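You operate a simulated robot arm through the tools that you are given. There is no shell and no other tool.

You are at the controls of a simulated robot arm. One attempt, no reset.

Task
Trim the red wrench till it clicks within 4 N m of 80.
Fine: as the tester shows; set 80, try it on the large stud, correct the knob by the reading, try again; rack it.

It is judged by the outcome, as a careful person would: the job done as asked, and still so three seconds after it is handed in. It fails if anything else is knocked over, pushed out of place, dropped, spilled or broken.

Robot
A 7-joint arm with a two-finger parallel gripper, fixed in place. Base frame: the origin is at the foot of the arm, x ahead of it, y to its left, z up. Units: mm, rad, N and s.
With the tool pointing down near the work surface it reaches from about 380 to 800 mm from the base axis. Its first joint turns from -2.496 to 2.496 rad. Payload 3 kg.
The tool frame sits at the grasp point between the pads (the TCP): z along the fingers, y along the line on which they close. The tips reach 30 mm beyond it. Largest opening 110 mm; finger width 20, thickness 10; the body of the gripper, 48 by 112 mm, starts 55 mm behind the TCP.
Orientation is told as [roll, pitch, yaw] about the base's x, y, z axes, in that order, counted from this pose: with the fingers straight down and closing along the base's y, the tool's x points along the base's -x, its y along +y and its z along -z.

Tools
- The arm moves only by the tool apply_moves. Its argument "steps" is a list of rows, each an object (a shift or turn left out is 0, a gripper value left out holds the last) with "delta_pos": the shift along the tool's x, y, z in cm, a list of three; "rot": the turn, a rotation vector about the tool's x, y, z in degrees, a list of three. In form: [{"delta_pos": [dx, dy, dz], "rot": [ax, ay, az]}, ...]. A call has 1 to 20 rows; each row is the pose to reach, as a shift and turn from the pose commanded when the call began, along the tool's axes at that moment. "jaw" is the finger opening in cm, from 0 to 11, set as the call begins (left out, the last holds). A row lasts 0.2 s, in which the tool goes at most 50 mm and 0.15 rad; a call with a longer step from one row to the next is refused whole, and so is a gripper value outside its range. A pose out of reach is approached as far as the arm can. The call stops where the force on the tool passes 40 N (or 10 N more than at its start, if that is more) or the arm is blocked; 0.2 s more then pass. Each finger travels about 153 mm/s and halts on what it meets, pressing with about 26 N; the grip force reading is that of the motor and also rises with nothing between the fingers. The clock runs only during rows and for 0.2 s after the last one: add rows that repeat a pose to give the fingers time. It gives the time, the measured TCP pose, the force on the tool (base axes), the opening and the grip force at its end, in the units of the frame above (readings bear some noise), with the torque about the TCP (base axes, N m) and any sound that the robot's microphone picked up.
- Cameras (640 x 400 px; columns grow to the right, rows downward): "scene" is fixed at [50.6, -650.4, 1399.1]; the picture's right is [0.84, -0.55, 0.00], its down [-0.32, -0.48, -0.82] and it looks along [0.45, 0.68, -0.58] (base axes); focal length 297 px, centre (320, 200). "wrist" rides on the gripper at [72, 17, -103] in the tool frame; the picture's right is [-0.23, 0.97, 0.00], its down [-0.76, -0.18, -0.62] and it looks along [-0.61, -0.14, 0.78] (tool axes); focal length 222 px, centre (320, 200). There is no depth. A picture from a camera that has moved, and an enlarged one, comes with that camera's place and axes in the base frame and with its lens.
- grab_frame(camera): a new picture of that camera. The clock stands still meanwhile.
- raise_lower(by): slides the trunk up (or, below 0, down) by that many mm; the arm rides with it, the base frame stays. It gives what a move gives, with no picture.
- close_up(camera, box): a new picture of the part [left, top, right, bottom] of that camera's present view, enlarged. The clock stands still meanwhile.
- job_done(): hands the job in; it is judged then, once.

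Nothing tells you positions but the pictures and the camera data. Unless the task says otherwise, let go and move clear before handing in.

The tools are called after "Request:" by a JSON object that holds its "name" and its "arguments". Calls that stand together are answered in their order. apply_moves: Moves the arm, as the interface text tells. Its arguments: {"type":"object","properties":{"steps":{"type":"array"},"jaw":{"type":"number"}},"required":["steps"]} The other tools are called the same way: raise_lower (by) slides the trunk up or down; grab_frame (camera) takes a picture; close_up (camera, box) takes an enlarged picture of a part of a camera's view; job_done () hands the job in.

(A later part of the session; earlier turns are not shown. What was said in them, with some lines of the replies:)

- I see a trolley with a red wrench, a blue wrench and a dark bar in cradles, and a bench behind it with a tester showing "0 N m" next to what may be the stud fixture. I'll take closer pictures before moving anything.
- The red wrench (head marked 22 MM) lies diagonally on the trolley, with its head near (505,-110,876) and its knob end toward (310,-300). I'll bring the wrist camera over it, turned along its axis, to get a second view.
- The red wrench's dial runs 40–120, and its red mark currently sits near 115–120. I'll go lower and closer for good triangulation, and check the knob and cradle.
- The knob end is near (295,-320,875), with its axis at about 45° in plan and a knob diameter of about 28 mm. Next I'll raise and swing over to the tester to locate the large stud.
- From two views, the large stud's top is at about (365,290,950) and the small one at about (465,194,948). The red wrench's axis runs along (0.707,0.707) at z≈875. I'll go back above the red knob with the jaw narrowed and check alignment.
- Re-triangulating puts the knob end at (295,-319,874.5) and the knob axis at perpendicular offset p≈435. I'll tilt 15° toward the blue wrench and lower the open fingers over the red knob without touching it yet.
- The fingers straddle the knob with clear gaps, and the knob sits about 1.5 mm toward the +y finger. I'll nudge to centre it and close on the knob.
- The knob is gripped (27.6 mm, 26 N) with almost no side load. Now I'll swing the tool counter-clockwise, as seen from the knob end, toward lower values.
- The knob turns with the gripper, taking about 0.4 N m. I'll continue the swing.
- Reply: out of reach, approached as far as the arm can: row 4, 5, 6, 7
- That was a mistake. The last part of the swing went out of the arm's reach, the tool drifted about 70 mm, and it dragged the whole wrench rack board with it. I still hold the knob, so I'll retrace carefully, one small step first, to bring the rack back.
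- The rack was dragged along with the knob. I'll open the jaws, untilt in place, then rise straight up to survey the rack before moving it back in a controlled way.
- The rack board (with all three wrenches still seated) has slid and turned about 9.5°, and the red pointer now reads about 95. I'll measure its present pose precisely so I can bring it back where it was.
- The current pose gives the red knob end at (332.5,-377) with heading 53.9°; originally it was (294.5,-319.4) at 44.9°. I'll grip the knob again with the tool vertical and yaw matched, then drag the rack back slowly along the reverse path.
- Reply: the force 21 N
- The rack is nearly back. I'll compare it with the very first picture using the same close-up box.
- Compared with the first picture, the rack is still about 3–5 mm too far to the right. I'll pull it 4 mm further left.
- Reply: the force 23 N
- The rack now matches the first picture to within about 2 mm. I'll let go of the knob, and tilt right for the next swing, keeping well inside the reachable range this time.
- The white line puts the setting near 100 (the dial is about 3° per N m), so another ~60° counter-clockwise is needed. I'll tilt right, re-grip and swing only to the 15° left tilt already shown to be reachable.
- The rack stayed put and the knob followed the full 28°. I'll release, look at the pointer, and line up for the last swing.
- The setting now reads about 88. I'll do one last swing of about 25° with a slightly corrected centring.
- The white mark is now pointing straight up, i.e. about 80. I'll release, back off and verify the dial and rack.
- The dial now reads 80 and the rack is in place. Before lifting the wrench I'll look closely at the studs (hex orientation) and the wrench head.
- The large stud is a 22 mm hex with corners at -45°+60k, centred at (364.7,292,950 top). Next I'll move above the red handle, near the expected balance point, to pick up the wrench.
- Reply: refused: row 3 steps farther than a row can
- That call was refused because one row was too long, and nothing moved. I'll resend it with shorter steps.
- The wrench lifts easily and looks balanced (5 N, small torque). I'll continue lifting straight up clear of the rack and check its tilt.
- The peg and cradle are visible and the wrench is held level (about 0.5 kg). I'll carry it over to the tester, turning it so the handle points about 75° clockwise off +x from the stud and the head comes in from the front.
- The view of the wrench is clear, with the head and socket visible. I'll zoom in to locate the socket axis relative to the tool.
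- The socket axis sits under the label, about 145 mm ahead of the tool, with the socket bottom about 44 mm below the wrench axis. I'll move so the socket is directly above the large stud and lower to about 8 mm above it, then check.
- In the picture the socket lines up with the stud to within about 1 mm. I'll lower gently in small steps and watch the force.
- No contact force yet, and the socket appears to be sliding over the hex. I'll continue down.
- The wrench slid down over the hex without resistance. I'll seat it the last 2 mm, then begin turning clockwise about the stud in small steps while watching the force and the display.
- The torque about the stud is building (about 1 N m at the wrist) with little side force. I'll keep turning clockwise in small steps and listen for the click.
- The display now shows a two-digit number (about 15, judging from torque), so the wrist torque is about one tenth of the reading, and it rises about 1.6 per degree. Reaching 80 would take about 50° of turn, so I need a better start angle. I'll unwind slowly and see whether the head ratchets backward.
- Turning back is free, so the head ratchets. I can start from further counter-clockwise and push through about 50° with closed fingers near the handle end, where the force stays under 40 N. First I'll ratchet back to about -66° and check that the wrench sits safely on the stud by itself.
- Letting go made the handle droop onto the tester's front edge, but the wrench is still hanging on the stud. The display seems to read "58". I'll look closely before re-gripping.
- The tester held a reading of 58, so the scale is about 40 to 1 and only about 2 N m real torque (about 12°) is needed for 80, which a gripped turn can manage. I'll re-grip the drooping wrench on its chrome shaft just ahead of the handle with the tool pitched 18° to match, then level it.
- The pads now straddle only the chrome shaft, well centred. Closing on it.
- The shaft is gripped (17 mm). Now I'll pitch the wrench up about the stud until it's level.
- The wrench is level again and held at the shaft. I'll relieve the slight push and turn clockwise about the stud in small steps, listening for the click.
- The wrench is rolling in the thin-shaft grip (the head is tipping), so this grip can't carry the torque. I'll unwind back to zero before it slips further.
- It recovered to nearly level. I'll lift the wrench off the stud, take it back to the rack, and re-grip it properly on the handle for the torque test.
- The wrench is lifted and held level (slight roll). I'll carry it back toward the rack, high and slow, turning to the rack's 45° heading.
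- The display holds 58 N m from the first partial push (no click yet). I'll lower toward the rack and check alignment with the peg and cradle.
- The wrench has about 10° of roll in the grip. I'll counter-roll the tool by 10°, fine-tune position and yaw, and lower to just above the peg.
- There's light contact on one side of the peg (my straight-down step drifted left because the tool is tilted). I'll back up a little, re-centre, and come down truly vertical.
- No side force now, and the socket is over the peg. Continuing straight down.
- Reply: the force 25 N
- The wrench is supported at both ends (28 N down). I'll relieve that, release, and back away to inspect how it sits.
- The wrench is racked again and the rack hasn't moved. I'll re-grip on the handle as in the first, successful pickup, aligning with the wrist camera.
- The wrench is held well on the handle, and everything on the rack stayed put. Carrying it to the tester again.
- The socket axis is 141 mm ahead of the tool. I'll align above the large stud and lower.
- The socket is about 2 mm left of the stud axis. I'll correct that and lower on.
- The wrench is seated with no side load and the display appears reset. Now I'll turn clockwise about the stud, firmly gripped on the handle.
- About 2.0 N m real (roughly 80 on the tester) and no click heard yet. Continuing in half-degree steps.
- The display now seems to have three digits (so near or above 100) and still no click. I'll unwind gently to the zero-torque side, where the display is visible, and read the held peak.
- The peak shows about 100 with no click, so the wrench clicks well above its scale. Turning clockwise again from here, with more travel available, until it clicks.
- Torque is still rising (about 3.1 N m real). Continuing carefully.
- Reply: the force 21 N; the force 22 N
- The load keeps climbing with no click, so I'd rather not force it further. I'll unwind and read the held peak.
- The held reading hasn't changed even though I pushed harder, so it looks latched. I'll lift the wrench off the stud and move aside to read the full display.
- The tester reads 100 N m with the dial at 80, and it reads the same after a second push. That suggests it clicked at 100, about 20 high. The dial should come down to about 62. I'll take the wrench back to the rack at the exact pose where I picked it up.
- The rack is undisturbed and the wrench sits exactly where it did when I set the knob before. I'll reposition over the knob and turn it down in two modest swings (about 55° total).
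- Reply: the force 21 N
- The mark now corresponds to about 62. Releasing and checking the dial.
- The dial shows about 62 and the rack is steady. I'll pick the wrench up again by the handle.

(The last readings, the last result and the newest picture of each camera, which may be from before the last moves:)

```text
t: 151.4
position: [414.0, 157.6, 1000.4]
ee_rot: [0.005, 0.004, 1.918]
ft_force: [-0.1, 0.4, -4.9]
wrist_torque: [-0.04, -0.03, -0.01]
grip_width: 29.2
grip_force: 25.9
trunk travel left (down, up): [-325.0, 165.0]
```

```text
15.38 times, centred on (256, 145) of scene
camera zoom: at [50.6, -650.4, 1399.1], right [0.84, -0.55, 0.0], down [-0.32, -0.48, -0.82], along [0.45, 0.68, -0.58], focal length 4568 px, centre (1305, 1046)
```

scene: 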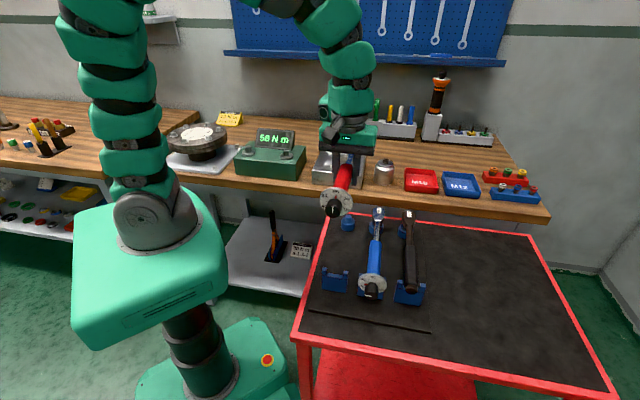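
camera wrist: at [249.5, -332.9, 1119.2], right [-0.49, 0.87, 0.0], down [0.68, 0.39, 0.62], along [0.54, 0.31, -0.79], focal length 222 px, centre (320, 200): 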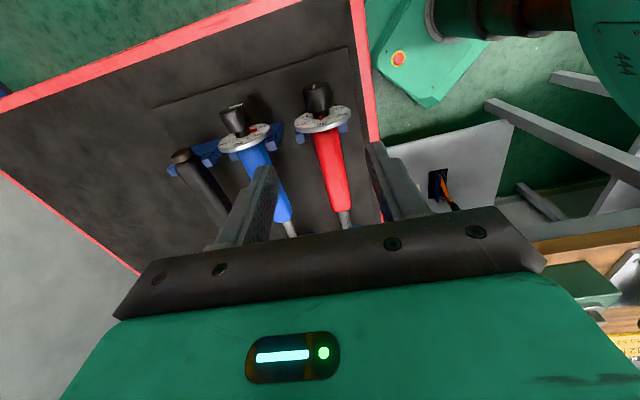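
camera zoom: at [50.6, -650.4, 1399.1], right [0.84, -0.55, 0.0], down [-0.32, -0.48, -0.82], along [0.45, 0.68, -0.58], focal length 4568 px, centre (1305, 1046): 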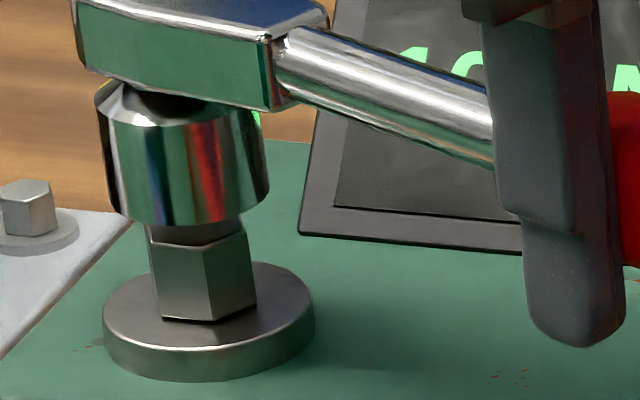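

Well aligned. Lowering onto the stud.

Request:
{"name": "apply_moves", "arguments": {"steps": [{"delta_pos": [0, 0, 0.3]}, {"delta_pos": [0, 0, 0.6]}, {"delta_pos": [0, 0, 0.9]}, {"delta_pos": [0, 0, 1.2]}, {"delta_pos": [0, 0, 1.5]}]}}

Request:
{"name": "apply_moves", "arguments": {"steps": [{"delta_pos": [0, 0, 0.3]}, {"delta_pos": [0, 0, 0.6]}, {"delta_pos": [0, 0, 0.85]}]}}

Request:
{"name": "close_up", "arguments": {"camera": "scene", "box": [235, 115, 325, 175]}}

```text
t: 152.6
position: [414.0, 159.1, 987.6]
ee_rot: [0.005, 0.003, 1.916]
ft_force: [-0.3, 0.4, -6.1]
wrist_torque: [-0.07, -0.03, 0.02]
grip_width: 28.7
grip_force: 26.2
trunk travel left (down, up): [-325.0, 165.0]
```

```text
t: 153.4
position: [414.0, 157.4, 979.5]
ee_rot: [0.003, 0.004, 1.919]
ft_force: [-0.8, 1.2, -6.5]
wrist_torque: [-0.11, -0.04, -0.01]
grip_width: 29.0
grip_force: 25.6
trunk travel left (down, up): [-325.0, 165.0]
```

```text
6.67 times, centred on (280, 145) of scene
camera zoom: at [50.6, -650.4, 1399.1], right [0.84, -0.55, 0.0], down [-0.32, -0.48, -0.82], along [0.45, 0.68, -0.58], focal length 1979 px, centre (587, 567)
```

zoom: 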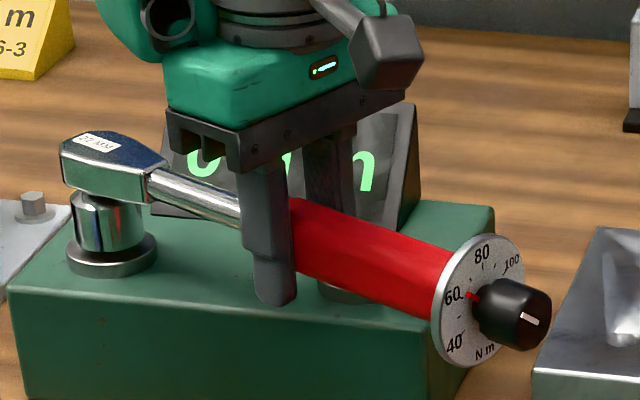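

Request:
{"name": "apply_moves", "arguments": {"steps": [{"delta_pos": [0, 0, 0.15]}, {"delta_pos": [0, 0, 0.3]}]}}

Request:
{"name": "apply_moves", "arguments": {"steps": [{"delta_pos": [-0.002, 0.251, 0], "rot": [0, 0, 1]}, {"delta_pos": [-0.009, 0.502, 0], "rot": [0, 0, 2]}, {"delta_pos": [-0.02, 0.753, 0], "rot": [0, 0, 3]}, {"delta_pos": [-0.035, 1.003, 0], "rot": [0, 0, 4]}, {"delta_pos": [-0.055, 1.253, 0], "rot": [0, 0, 5]}, {"delta_pos": [-0.079, 1.503, 0], "rot": [0, 0, 6]}, {"delta_pos": [-0.107, 1.752, 0], "rot": [0, 0, 7]}, {"delta_pos": [-0.14, 2.001, 0], "rot": [0, 0, 8]}]}}

Request:
{"name": "apply_moves", "arguments": {"steps": [{"delta_pos": [0, 0.125, 0], "rot": [0, 0, 0.5]}, {"delta_pos": [-0.002, 0.251, 0], "rot": [0, 0, 1]}, {"delta_pos": [-0.005, 0.376, 0], "rot": [0, 0, 1.5]}, {"delta_pos": [-0.009, 0.502, 0], "rot": [0, 0, 2]}]}}

Request:
{"name": "close_up", "arguments": {"camera": "scene", "box": [235, 115, 325, 175]}}

```text
t: 154.0
position: [414.2, 158.2, 975.1]
ee_rot: [0.006, 0.004, 1.92]
ft_force: [0.4, -0.3, -5.6]
wrist_torque: [-0.08, -0.03, 0.03]
grip_width: 29.0
grip_force: 26.0
trunk travel left (down, up): [-325.0, 165.0]
```

```text
t: 155.8
position: [393.9, 152.1, 974.6]
ee_rot: [0.005, 0.002, 1.778]
ft_force: [1.1, 4.8, -4.1]
wrist_torque: [0.12, -0.02, 1.06]
grip_width: 28.8
grip_force: 26.0
trunk travel left (down, up): [-325.0, 165.0]
```

```text
t: 156.8
position: [388.9, 151.7, 975.8]
ee_rot: [0.006, 0.005, 1.742]
ft_force: [3.5, 3.7, -5.8]
wrist_torque: [0.09, -0.16, 1.06]
grip_width: 29.3
grip_force: 26.0
trunk travel left (down, up): [-325.0, 165.0]
```

```text
6.67 times, centred on (280, 145) of scene
camera zoom: at [50.6, -650.4, 1399.1], right [0.84, -0.55, 0.0], down [-0.32, -0.48, -0.82], along [0.45, 0.68, -0.58], focal length 1979 px, centre (587, 567)
```

zoom: 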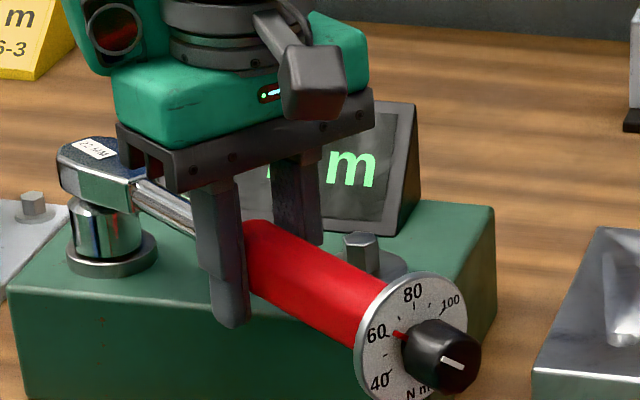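

Request:
{"name": "apply_moves", "arguments": {"steps": [{"delta_pos": [0, 0.125, 0], "rot": [0, 0, 0.5]}, {"delta_pos": [-0.002, 0.251, 0], "rot": [0, 0, 1]}]}}

Request:
{"name": "apply_moves", "arguments": {"steps": [{"delta_pos": [0, 0.125, 0], "rot": [0, 0, 0.5]}, {"delta_pos": [-0.002, 0.251, 0], "rot": [0, 0, 1]}]}}

Request:
{"name": "apply_moves", "arguments": {"steps": [{"delta_pos": [0, 0.125, 0], "rot": [0, 0, 0.5]}, {"delta_pos": [-0.002, 0.251, 0], "rot": [0, 0, 1]}]}}

Request:
{"name": "close_up", "arguments": {"camera": "scene", "box": [235, 115, 325, 175]}}

```text
t: 157.4
position: [388.2, 151.8, 975.5]
ee_rot: [0.004, 0.005, 1.727]
ft_force: [8.1, 7.8, -8.7]
wrist_torque: [-0.25, -0.36, 0.62]
grip_width: 29.2
grip_force: 25.7
trunk travel left (down, up): [-325.0, 165.0]
```

```text
t: 158.0
position: [384.6, 149.8, 975.4]
ee_rot: [0.004, 0.004, 1.708]
ft_force: [9.4, 6.3, -5.1]
wrist_torque: [0.1, -0.42, 0.45]
grip_width: 29.1
grip_force: 25.5
trunk travel left (down, up): [-325.0, 165.0]
```

```text
t: 158.6
position: [383.6, 149.2, 976.3]
ee_rot: [0.003, 0.004, 1.69]
ft_force: [9.2, 5.9, -4.6]
wrist_torque: [0.29, -0.33, 0.36]
grip_width: 29.2
grip_force: 25.9
trunk travel left (down, up): [-325.0, 165.0]
```

```text
6.67 times, centred on (280, 145) of scene
camera zoom: at [50.6, -650.4, 1399.1], right [0.84, -0.55, 0.0], down [-0.32, -0.48, -0.82], along [0.45, 0.68, -0.58], focal length 1979 px, centre (587, 567)
```

zoom: 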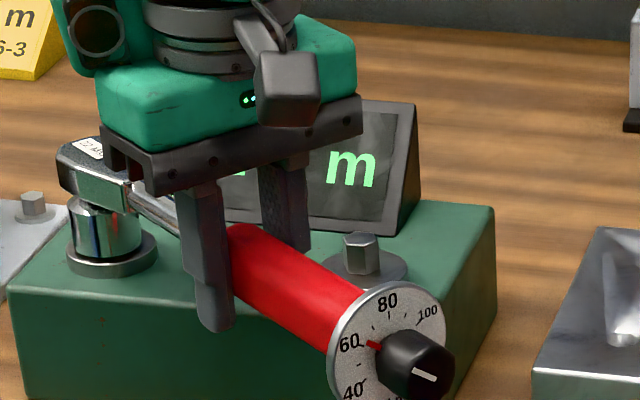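

The torque rose to about 1.94 N m and then dropped, which looks like the click point. I'll unwind and read the held value.

Request:
{"name": "apply_moves", "arguments": {"steps": [{"delta_pos": [-0.009, -0.502, 0], "rot": [0, 0, -2]}, {"delta_pos": [-0.035, -1.003, 0], "rot": [0, 0, -4]}, {"delta_pos": [-0.079, -1.503, 0], "rot": [0, 0, -6]}, {"delta_pos": [-0.14, -2.001, 0], "rot": [0, 0, -8]}, {"delta_pos": [-0.218, -2.497, 0], "rot": [0, 0, -10]}, {"delta_pos": [-0.314, -2.99, 0], "rot": [0, 0, -12]}, {"delta_pos": [-0.427, -3.479, 0], "rot": [0, 0, -14]}, {"delta_pos": [-0.557, -3.964, 0], "rot": [0, 0, -16]}, {"delta_pos": [-0.704, -4.444, 0], "rot": [0, 0, -18]}, {"delta_pos": [-0.867, -4.918, 0], "rot": [0, 0, -20]}]}}

Request:
{"name": "close_up", "arguments": {"camera": "scene", "box": [235, 115, 325, 175]}}

Request:
{"name": "close_up", "arguments": {"camera": "scene", "box": [254, 126, 296, 152]}}

```text
t: 160.8
position: [431.2, 165.3, 974.9]
ee_rot: [0.006, 0.004, 2.043]
ft_force: [0.8, -0.4, -5.6]
wrist_torque: [-0.04, -0.05, -0.02]
grip_width: 29.1
grip_force: 26.2
trunk travel left (down, up): [-325.0, 165.0]
```

```text
6.67 times, centred on (280, 145) of scene
camera zoom: at [50.6, -650.4, 1399.1], right [0.84, -0.55, 0.0], down [-0.32, -0.48, -0.82], along [0.45, 0.68, -0.58], focal length 1979 px, centre (587, 567)
```

zoom: 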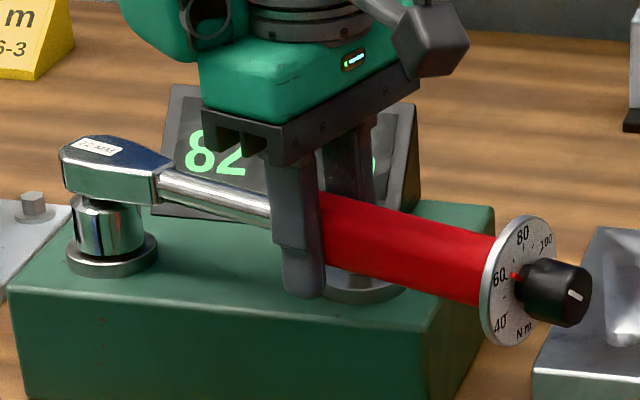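

```text
15.24 times, centred on (275, 139) of scene
camera zoom: at [50.6, -650.4, 1399.1], right [0.84, -0.55, 0.0], down [-0.32, -0.48, -0.82], along [0.45, 0.68, -0.58], focal length 4524 px, centre (1006, 1130)
```

zoom: 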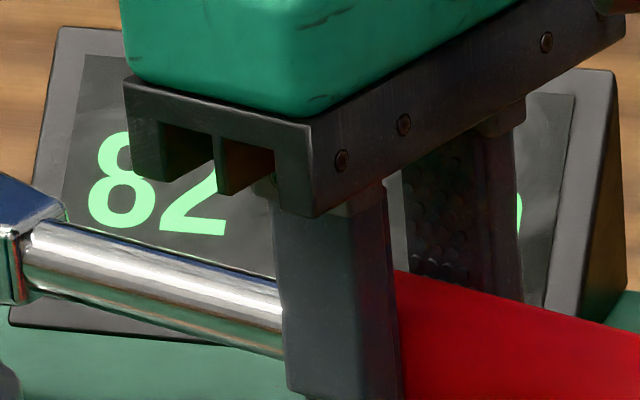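

The tester now shows 82 with the dial at about 62, a consistent +20 offset and inside 80 ± 4. To confirm that 82 is a real click and not just where I stopped, I'll make one more pass a little further and see whether the reading stays at 82.

Request:
{"name": "apply_moves", "arguments": {"steps": [{"delta_pos": [-0.009, 0.502, 0], "rot": [0, 0, 2]}, {"delta_pos": [-0.035, 1.003, 0], "rot": [0, 0, 4]}, {"delta_pos": [-0.079, 1.503, 0], "rot": [0, 0, 6]}, {"delta_pos": [-0.14, 2.001, 0], "rot": [0, 0, 8]}, {"delta_pos": [-0.177, 2.249, 0], "rot": [0, 0, 9]}, {"delta_pos": [-0.218, 2.497, 0], "rot": [0, 0, 10]}, {"delta_pos": [-0.264, 2.744, 0], "rot": [0, 0, 11]}, {"delta_pos": [-0.314, 2.99, 0], "rot": [0, 0, 12]}]}}

Request:
{"name": "apply_moves", "arguments": {"steps": [{"delta_pos": [-0.002, 0.251, 0], "rot": [0, 0, 1]}, {"delta_pos": [-0.009, 0.502, 0], "rot": [0, 0, 2]}]}}

Request:
{"name": "apply_moves", "arguments": {"steps": [{"delta_pos": [-0.002, 0.251, 0], "rot": [0, 0, 1]}, {"delta_pos": [-0.009, 0.502, 0], "rot": [0, 0, 2]}]}}

Request:
{"name": "close_up", "arguments": {"camera": "scene", "box": [235, 115, 325, 175]}}

```text
t: 162.6
position: [403.0, 153.8, 975.9]
ee_rot: [0.007, 0.003, 1.831]
ft_force: [11.2, 8.1, -4.3]
wrist_torque: [0.33, -0.39, 0.25]
grip_width: 29.2
grip_force: 25.6
trunk travel left (down, up): [-325.0, 165.0]
```

```text
t: 163.2
position: [396.3, 153.9, 975.3]
ee_rot: [0.008, 0.006, 1.796]
ft_force: [7.5, 3.9, -7.2]
wrist_torque: [-0.02, -0.34, 0.75]
grip_width: 28.9
grip_force: 25.8
trunk travel left (down, up): [-325.0, 165.0]
```

```text
t: 163.8
position: [393.2, 152.0, 976.9]
ee_rot: [0.005, 0.006, 1.762]
ft_force: [7.9, 3.5, -2.7]
wrist_torque: [0.39, -0.23, 1.04]
grip_width: 29.0
grip_force: 25.7
trunk travel left (down, up): [-325.0, 165.0]
```

```text
6.67 times, centred on (280, 145) of scene
camera zoom: at [50.6, -650.4, 1399.1], right [0.84, -0.55, 0.0], down [-0.32, -0.48, -0.82], along [0.45, 0.68, -0.58], focal length 1979 px, centre (587, 567)
```

zoom: 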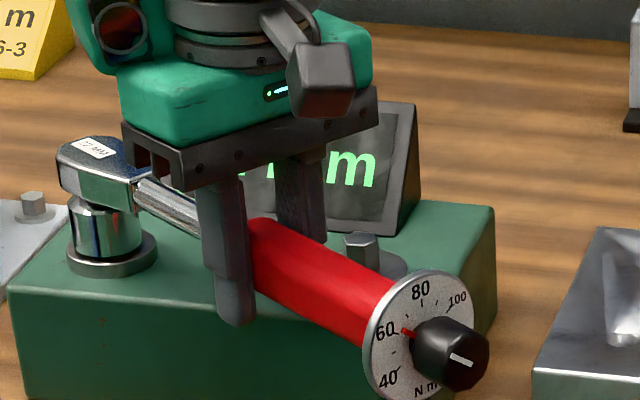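

The display stayed two-digit well past the angle that would otherwise have shown about 100, so the wrench really does break at 82. I'll unwind and read it once more.

Request:
{"name": "apply_moves", "arguments": {"steps": [{"delta_pos": [-0.009, -0.502, 0], "rot": [0, 0, -2]}, {"delta_pos": [-0.035, -1.003, 0], "rot": [0, 0, -4]}, {"delta_pos": [-0.079, -1.503, 0], "rot": [0, 0, -6]}, {"delta_pos": [-0.14, -2.001, 0], "rot": [0, 0, -8]}, {"delta_pos": [-0.218, -2.497, 0], "rot": [0, 0, -10]}, {"delta_pos": [-0.314, -2.99, 0], "rot": [0, 0, -12]}, {"delta_pos": [-0.427, -3.479, 0], "rot": [0, 0, -14]}, {"delta_pos": [-0.557, -3.964, 0], "rot": [0, 0, -16]}]}}

Request:
{"name": "apply_moves", "arguments": {"steps": [{"delta_pos": [0, 0, -0.6]}, {"delta_pos": [0, 0, -1.5]}, {"delta_pos": [0, 0, -3]}, {"delta_pos": [0, 0, -5]}, {"delta_pos": [0, 0, -8]}, {"delta_pos": [2, -2, -10]}, {"delta_pos": [4, -4, -10]}]}}

Request:
{"name": "close_up", "arguments": {"camera": "scene", "box": [225, 95, 325, 165]}}

```text
t: 165.6
position: [429.9, 162.9, 974.0]
ee_rot: [0.005, 0.004, 2.043]
ft_force: [-0.8, 0.6, -6.2]
wrist_torque: [-0.06, -0.02, 0.01]
grip_width: 28.9
grip_force: 26.3
trunk travel left (down, up): [-325.0, 165.0]
```

```text
t: 167.2
position: [484.1, 147.3, 1073.7]
ee_rot: [0.005, 0.003, 2.041]
ft_force: [-0.7, 0.5, -5.4]
wrist_torque: [-0.08, -0.1, 0.01]
grip_width: 28.8
grip_force: 25.8
trunk travel left (down, up): [-325.0, 165.0]
```

```text
5.71 times, centred on (275, 130) of scene
camera zoom: at [50.6, -650.4, 1399.1], right [0.84, -0.55, 0.0], down [-0.32, -0.48, -0.82], along [0.45, 0.68, -0.58], focal length 1696 px, centre (577, 600)
```

zoom: 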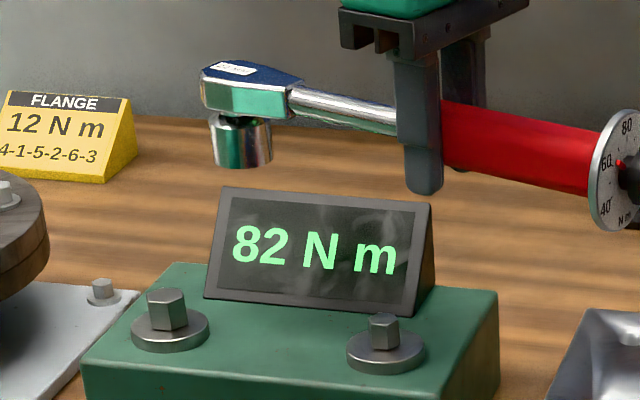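

82 N m is confirmed on the tester, within 4 of 80. Now I'll carry the wrench back and rack it at the pose where I picked it up.

Request:
{"name": "apply_moves", "arguments": {"steps": [{"delta_pos": [1.8, 1.8, 0], "rot": [0, 0, 4.6]}, {"delta_pos": [3.6, 3.6, 0], "rot": [0, 0, 9.2]}, {"delta_pos": [5.3, 5.3, 0], "rot": [0, 0, 13.8]}, {"delta_pos": [7.1, 7.1, 0], "rot": [0, 0, 18.4]}, {"delta_pos": [8.9, 8.9, 0], "rot": [0, 0, 23]}, {"delta_pos": [10.7, 10.6, 0], "rot": [0, 0, 27.6]}, {"delta_pos": [12.46, 12.41, 0], "rot": [0, 0, 32.3]}, {"delta_pos": [14.5, 13.85, 0], "rot": [0, 0, 37.5]}, {"delta_pos": [16.5, 15.3, 0], "rot": [0, 0, 42.7]}, {"delta_pos": [18.5, 16.7, 0], "rot": [0, 0, 47.9]}, {"delta_pos": [20.5, 18.2, 0], "rot": [0, 0, 53.1]}, {"delta_pos": [22.5, 19.6, 0], "rot": [0, 0, 58.3]}, {"delta_pos": [24.5, 21.1, 0], "rot": [0, 0, 63.5]}, {"delta_pos": [26.5, 22.5, 0], "rot": [0, 0, 68.8]}, {"delta_pos": [28.51, 23.96, 0], "rot": [0, 0, 74.2]}, {"delta_pos": [28.51, 23.96, 3], "rot": [0, 0, 74.2]}, {"delta_pos": [28.51, 23.96, 7], "rot": [0, 0, 74.2]}, {"delta_pos": [28.51, 23.96, 11], "rot": [0, 0, 74.2]}, {"delta_pos": [28.51, 23.96, 13.2], "rot": [0, 0, 74.2]}, {"delta_pos": [28.51, 23.96, 13.2], "rot": [0, 0, 74.2]}]}}

Request:
{"name": "close_up", "arguments": {"camera": "scene", "box": [305, 175, 395, 295]}}

```text
t: 171.4
position: [399.1, -215.1, 943.2]
ee_rot: [-0.003, 0.006, 0.745]
ft_force: [0.0, -0.2, -6.1]
wrist_torque: [-0.08, 0.04, -0.01]
grip_width: 29.1
grip_force: 26.0
trunk travel left (down, up): [-325.0, 165.0]
```

```text
3.33 times, centred on (350, 235) of scene
camera zoom: at [50.6, -650.4, 1399.1], right [0.84, -0.55, 0.0], down [-0.32, -0.48, -0.82], along [0.45, 0.68, -0.58], focal length 990 px, centre (220, 83)
```

zoom: 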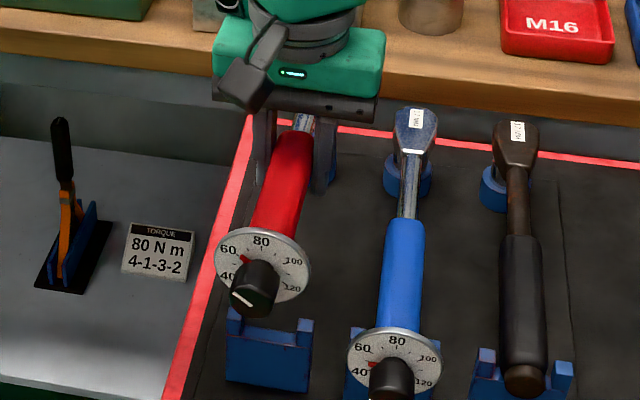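

I'll add a small yaw and shift so the handle sits more central in its cradle, then lower onto the peg in steps.

Request:
{"name": "apply_moves", "arguments": {"steps": [{"delta_pos": [0, -0.2, 0.5], "rot": [0, 0, -1.1]}, {"delta_pos": [0, -0.2, 2], "rot": [0, 0, -1.1]}, {"delta_pos": [0, -0.2, 3.5], "rot": [0, 0, -1.1]}, {"delta_pos": [0, -0.2, 4.5], "rot": [0, 0, -1.1]}]}}

Request:
{"name": "close_up", "arguments": {"camera": "scene", "box": [310, 185, 400, 295]}}

```text
t: 172.4
position: [401.6, -217.5, 900.1]
ee_rot: [0.0, 0.007, 0.764]
ft_force: [-0.4, -1.1, -5.2]
wrist_torque: [-0.05, 0.06, -0.03]
grip_width: 29.1
grip_force: 26.1
trunk travel left (down, up): [-325.0, 165.0]
```

```text
3.64 times, centred on (355, 240) of scene
camera zoom: at [50.6, -650.4, 1399.1], right [0.84, -0.55, 0.0], down [-0.32, -0.48, -0.82], along [0.45, 0.68, -0.58], focal length 1080 px, centre (193, 54)
```

zoom: 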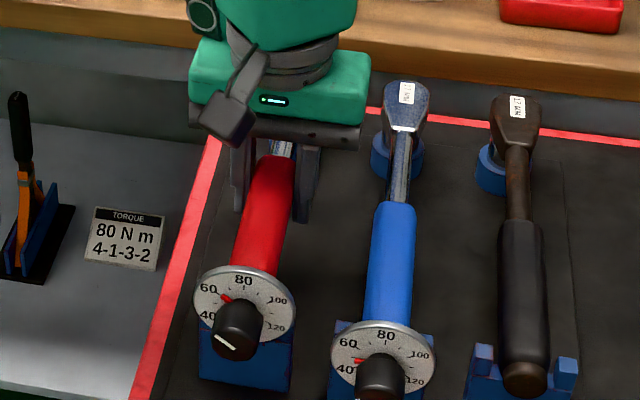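

Request:
{"name": "apply_moves", "arguments": {"steps": [{"delta_pos": [0, 0.05, 0.3]}, {"delta_pos": [0, 0.05, 0.6]}, {"delta_pos": [0, 0.05, 0.9]}, {"delta_pos": [0, 0.05, 1.2]}]}}

```text
t: 173.4
position: [399.4, -217.6, 888.1]
ee_rot: [-0.001, 0.007, 0.765]
ft_force: [-0.4, 0.0, -5.9]
wrist_torque: [-0.06, 0.06, 0.02]
grip_width: 28.9
grip_force: 25.8
trunk travel left (down, up): [-325.0, 165.0]
```

Request:
{"name": "apply_moves", "arguments": {"steps": [{"delta_pos": [0, 0, 0.3]}, {"delta_pos": [0, 0, 0.6]}, {"delta_pos": [0, 0, 0.9]}, {"delta_pos": [0, 0, 1.15]}]}}

Request:
{"name": "apply_moves", "arguments": {"steps": [{"delta_pos": [0, 0, 0.1]}, {"delta_pos": [0, 0, 0.2]}]}}

Request:
{"name": "close_up", "arguments": {"camera": "scene", "box": [310, 185, 400, 295]}}

```text
t: 174.4
position: [400.1, -216.9, 878.2]
ee_rot: [-0.002, 0.006, 0.764]
ft_force: [-1.0, -0.8, -2.2]
wrist_torque: [-0.27, 0.36, 0.07]
grip_width: 28.9
grip_force: 26.0
trunk travel left (down, up): [-325.0, 165.0]
```

```text
t: 175.0
position: [399.6, -217.2, 877.1]
ee_rot: [-0.005, 0.004, 0.762]
ft_force: [0.6, 3.0, 27.1]
wrist_torque: [0.21, 0.55, 0.15]
grip_width: 28.6
grip_force: 25.6
trunk travel left (down, up): [-325.0, 165.0]
```

```text
3.64 times, centred on (355, 240) of scene
camera zoom: at [50.6, -650.4, 1399.1], right [0.84, -0.55, 0.0], down [-0.32, -0.48, -0.82], along [0.45, 0.68, -0.58], focal length 1080 px, centre (193, 54)
```

zoom: 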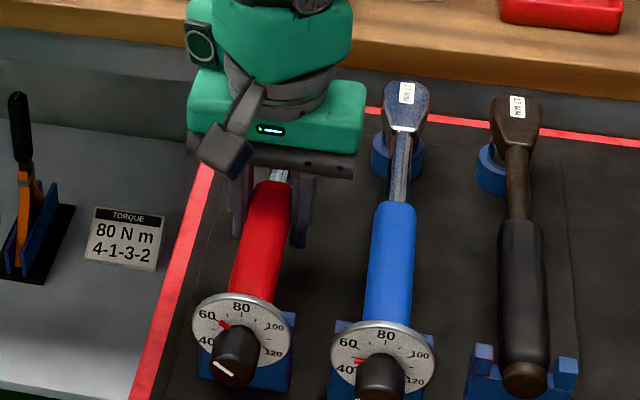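

It's seated (about 30 N down). I'll ease off, release and back away.

Request:
{"name": "apply_moves", "arguments": {"steps": [{"delta_pos": [0, 0, -0.1]}, {"delta_pos": [0, 0, -0.2]}]}}

Request:
{"name": "apply_moves", "arguments": {"steps": [{"delta_pos": [0, 0, 0]}, {"delta_pos": [0, 0, 0]}, {"delta_pos": [0, 0, 0]}], "jaw": 6}}

Request:
{"name": "apply_moves", "arguments": {"steps": [{"delta_pos": [0, 0, -3]}, {"delta_pos": [0, 0, -7]}, {"delta_pos": [0, 0, -11]}, {"delta_pos": [0, 0, -15]}, {"delta_pos": [0, 0, -19]}, {"delta_pos": [-3, -2, -22]}, {"delta_pos": [-6, -4, -24]}, {"delta_pos": [-9, -6, -26]}]}}

Request:
{"name": "close_up", "arguments": {"camera": "scene", "box": [290, 190, 450, 310]}}

Request:
{"name": "close_up", "arguments": {"camera": "scene", "box": [318, 258, 354, 294]}}

Request:
{"name": "grab_frame", "arguments": {"camera": "scene"}}

```text
t: 175.6
position: [400.0, -216.9, 876.6]
ee_rot: [0.0, 0.007, 0.763]
ft_force: [-0.2, 0.6, -5.0]
wrist_torque: [-0.02, -0.03, -0.02]
grip_width: 29.0
grip_force: 26.5
trunk travel left (down, up): [-325.0, 165.0]
```

```text
t: 176.4
position: [399.9, -217.7, 878.0]
ee_rot: [-0.003, 0.007, 0.765]
ft_force: [0.2, -0.4, 0.3]
wrist_torque: [-0.03, 0.03, 0.03]
grip_width: 60.1
grip_force: 0.0
trunk travel left (down, up): [-325.0, 165.0]
```

```text
t: 178.2
position: [507.5, -195.5, 1137.2]
ee_rot: [0.002, 0.006, 0.767]
ft_force: [0.6, -0.6, 0.2]
wrist_torque: [0.01, -0.02, 0.03]
grip_width: 60.0
grip_force: 0.1
trunk travel left (down, up): [-325.0, 165.0]
```

```text
3.33 times, centred on (370, 250) of scene
camera zoom: at [50.6, -650.4, 1399.1], right [0.84, -0.55, 0.0], down [-0.32, -0.48, -0.82], along [0.45, 0.68, -0.58], focal length 990 px, centre (153, 33)
```

zoom: 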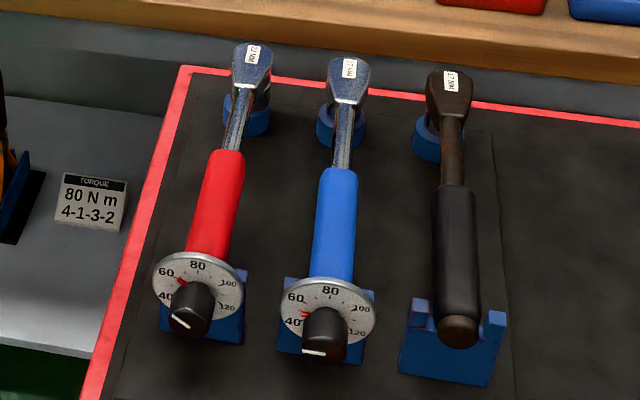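

```text
11.11 times, centred on (336, 276) of scene
camera zoom: at [50.6, -650.4, 1399.1], right [0.84, -0.55, 0.0], down [-0.32, -0.48, -0.82], along [0.45, 0.68, -0.58], focal length 3299 px, centre (142, -644)
```

zoom: 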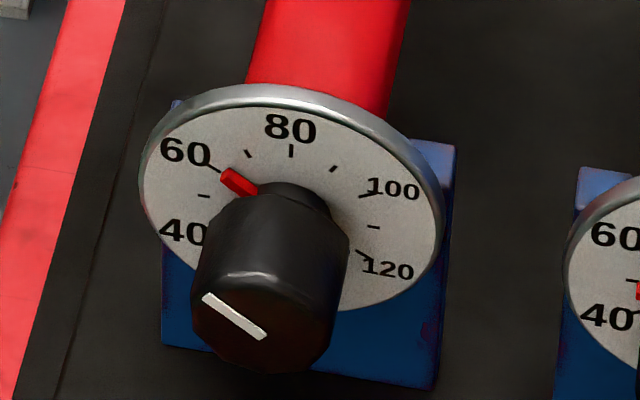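

```text
taken
```

scene: 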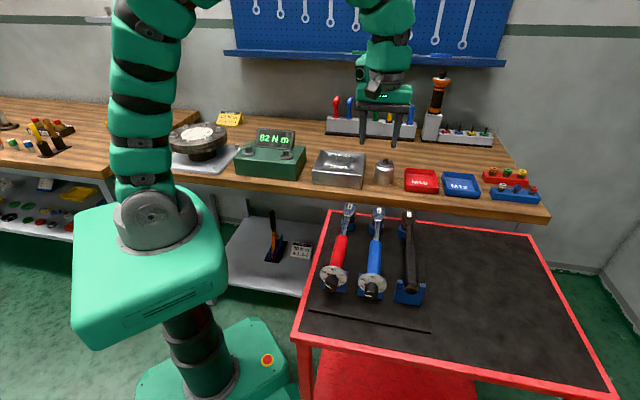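

Request:
{"name": "close_up", "arguments": {"camera": "scene", "box": [325, 198, 365, 228]}}

Request:
{"name": "grab_frame", "arguments": {"camera": "wrist"}}

Request:
{"name": "close_up", "arguments": {"camera": "scene", "box": [160, 100, 320, 200]}}

Request:
{"name": "close_up", "arguments": {"camera": "scene", "box": [300, 80, 560, 220]}}

```text
13.33 times, centred on (345, 213) of scene
camera zoom: at [50.6, -650.4, 1399.1], right [0.84, -0.55, 0.0], down [-0.32, -0.48, -0.82], along [0.45, 0.68, -0.58], focal length 3959 px, centre (-13, 27)
```

zoom: 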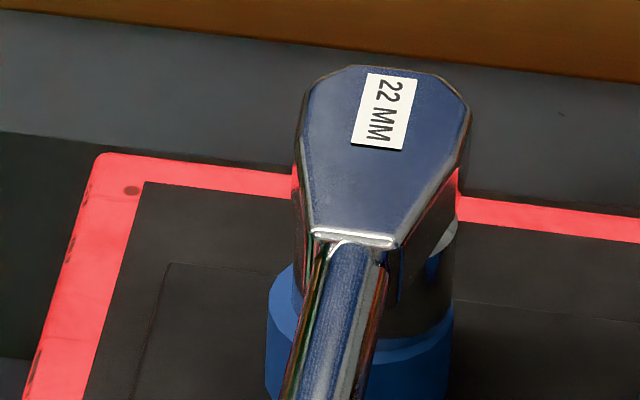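

```text
taken
camera wrist: at [444.1, -232.7, 1241.0], right [-0.51, 0.86, 0.0], down [0.68, 0.4, 0.62], along [0.53, 0.32, -0.79], focal length 222 px, centre (320, 200)
```

wrist: 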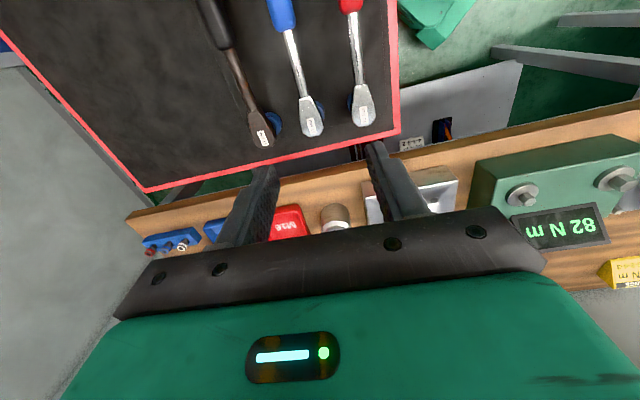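

```text
4.00 times, centred on (240, 150) of scene
camera zoom: at [50.6, -650.4, 1399.1], right [0.84, -0.55, 0.0], down [-0.32, -0.48, -0.82], along [0.45, 0.68, -0.58], focal length 1188 px, centre (640, 400)
```

zoom: 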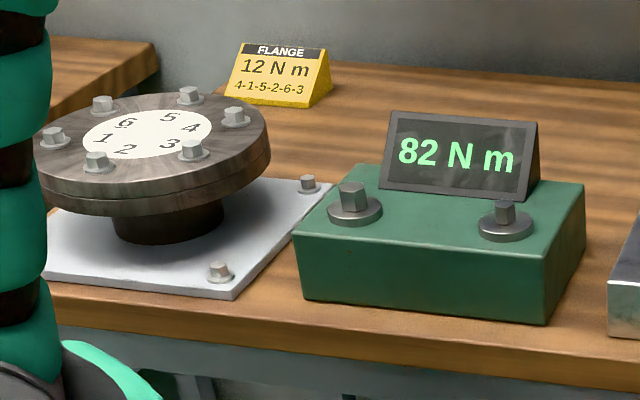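

```text
2.46 times, centred on (430, 150) of scene
camera zoom: at [50.6, -650.4, 1399.1], right [0.84, -0.55, 0.0], down [-0.32, -0.48, -0.82], along [0.45, 0.68, -0.58], focal length 731 px, centre (49, 323)
```

zoom: 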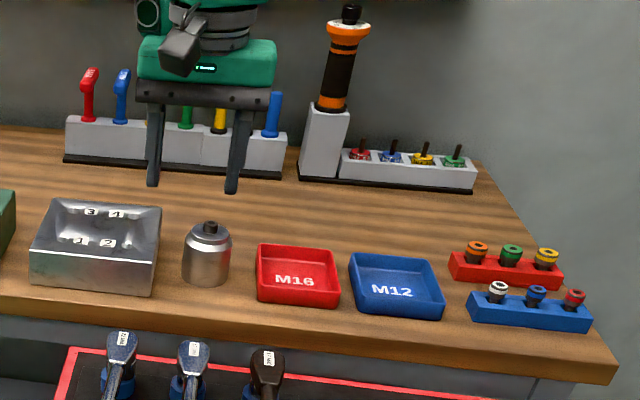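

The red wrench is back on its peg and cradle, and the tester shows its click at 82 N m. The tester and the other tools are where they started, and the rack board is within about 2–3 mm of its original spot. The gripper is open and clear, so I'm handing the job in.

Request:
{"name": "job_done", "arguments": {}}

```text
The job is handed in.
```

I've trimmed the red wrench and put it back on the rack. On the last try it clicked at 82 N m on the tester, inside your 80 ± 4.

- **Setting:** with the dial at 80 the tester read 100, so the wrench clicks about 20 high. I turned the knob down to about 62 and it read 82. A second, harder push also read 82.
- **Click:** I never heard it. I'm taking 82 as the click because the tester held there even when I pushed further, and the force dropped at that point.

**Mishaps:**
- While I was first turning the knob, the arm went out of reach and dragged the rack board about 70 mm. I pulled it back to within about 2–3 mm of where it was; the other two wrenches stayed seated.
- I let go of the wrench on the stud once and its handle drooped onto the front edge of the tester. It didn't fall, I saw no damage, and the tester hasn't moved.
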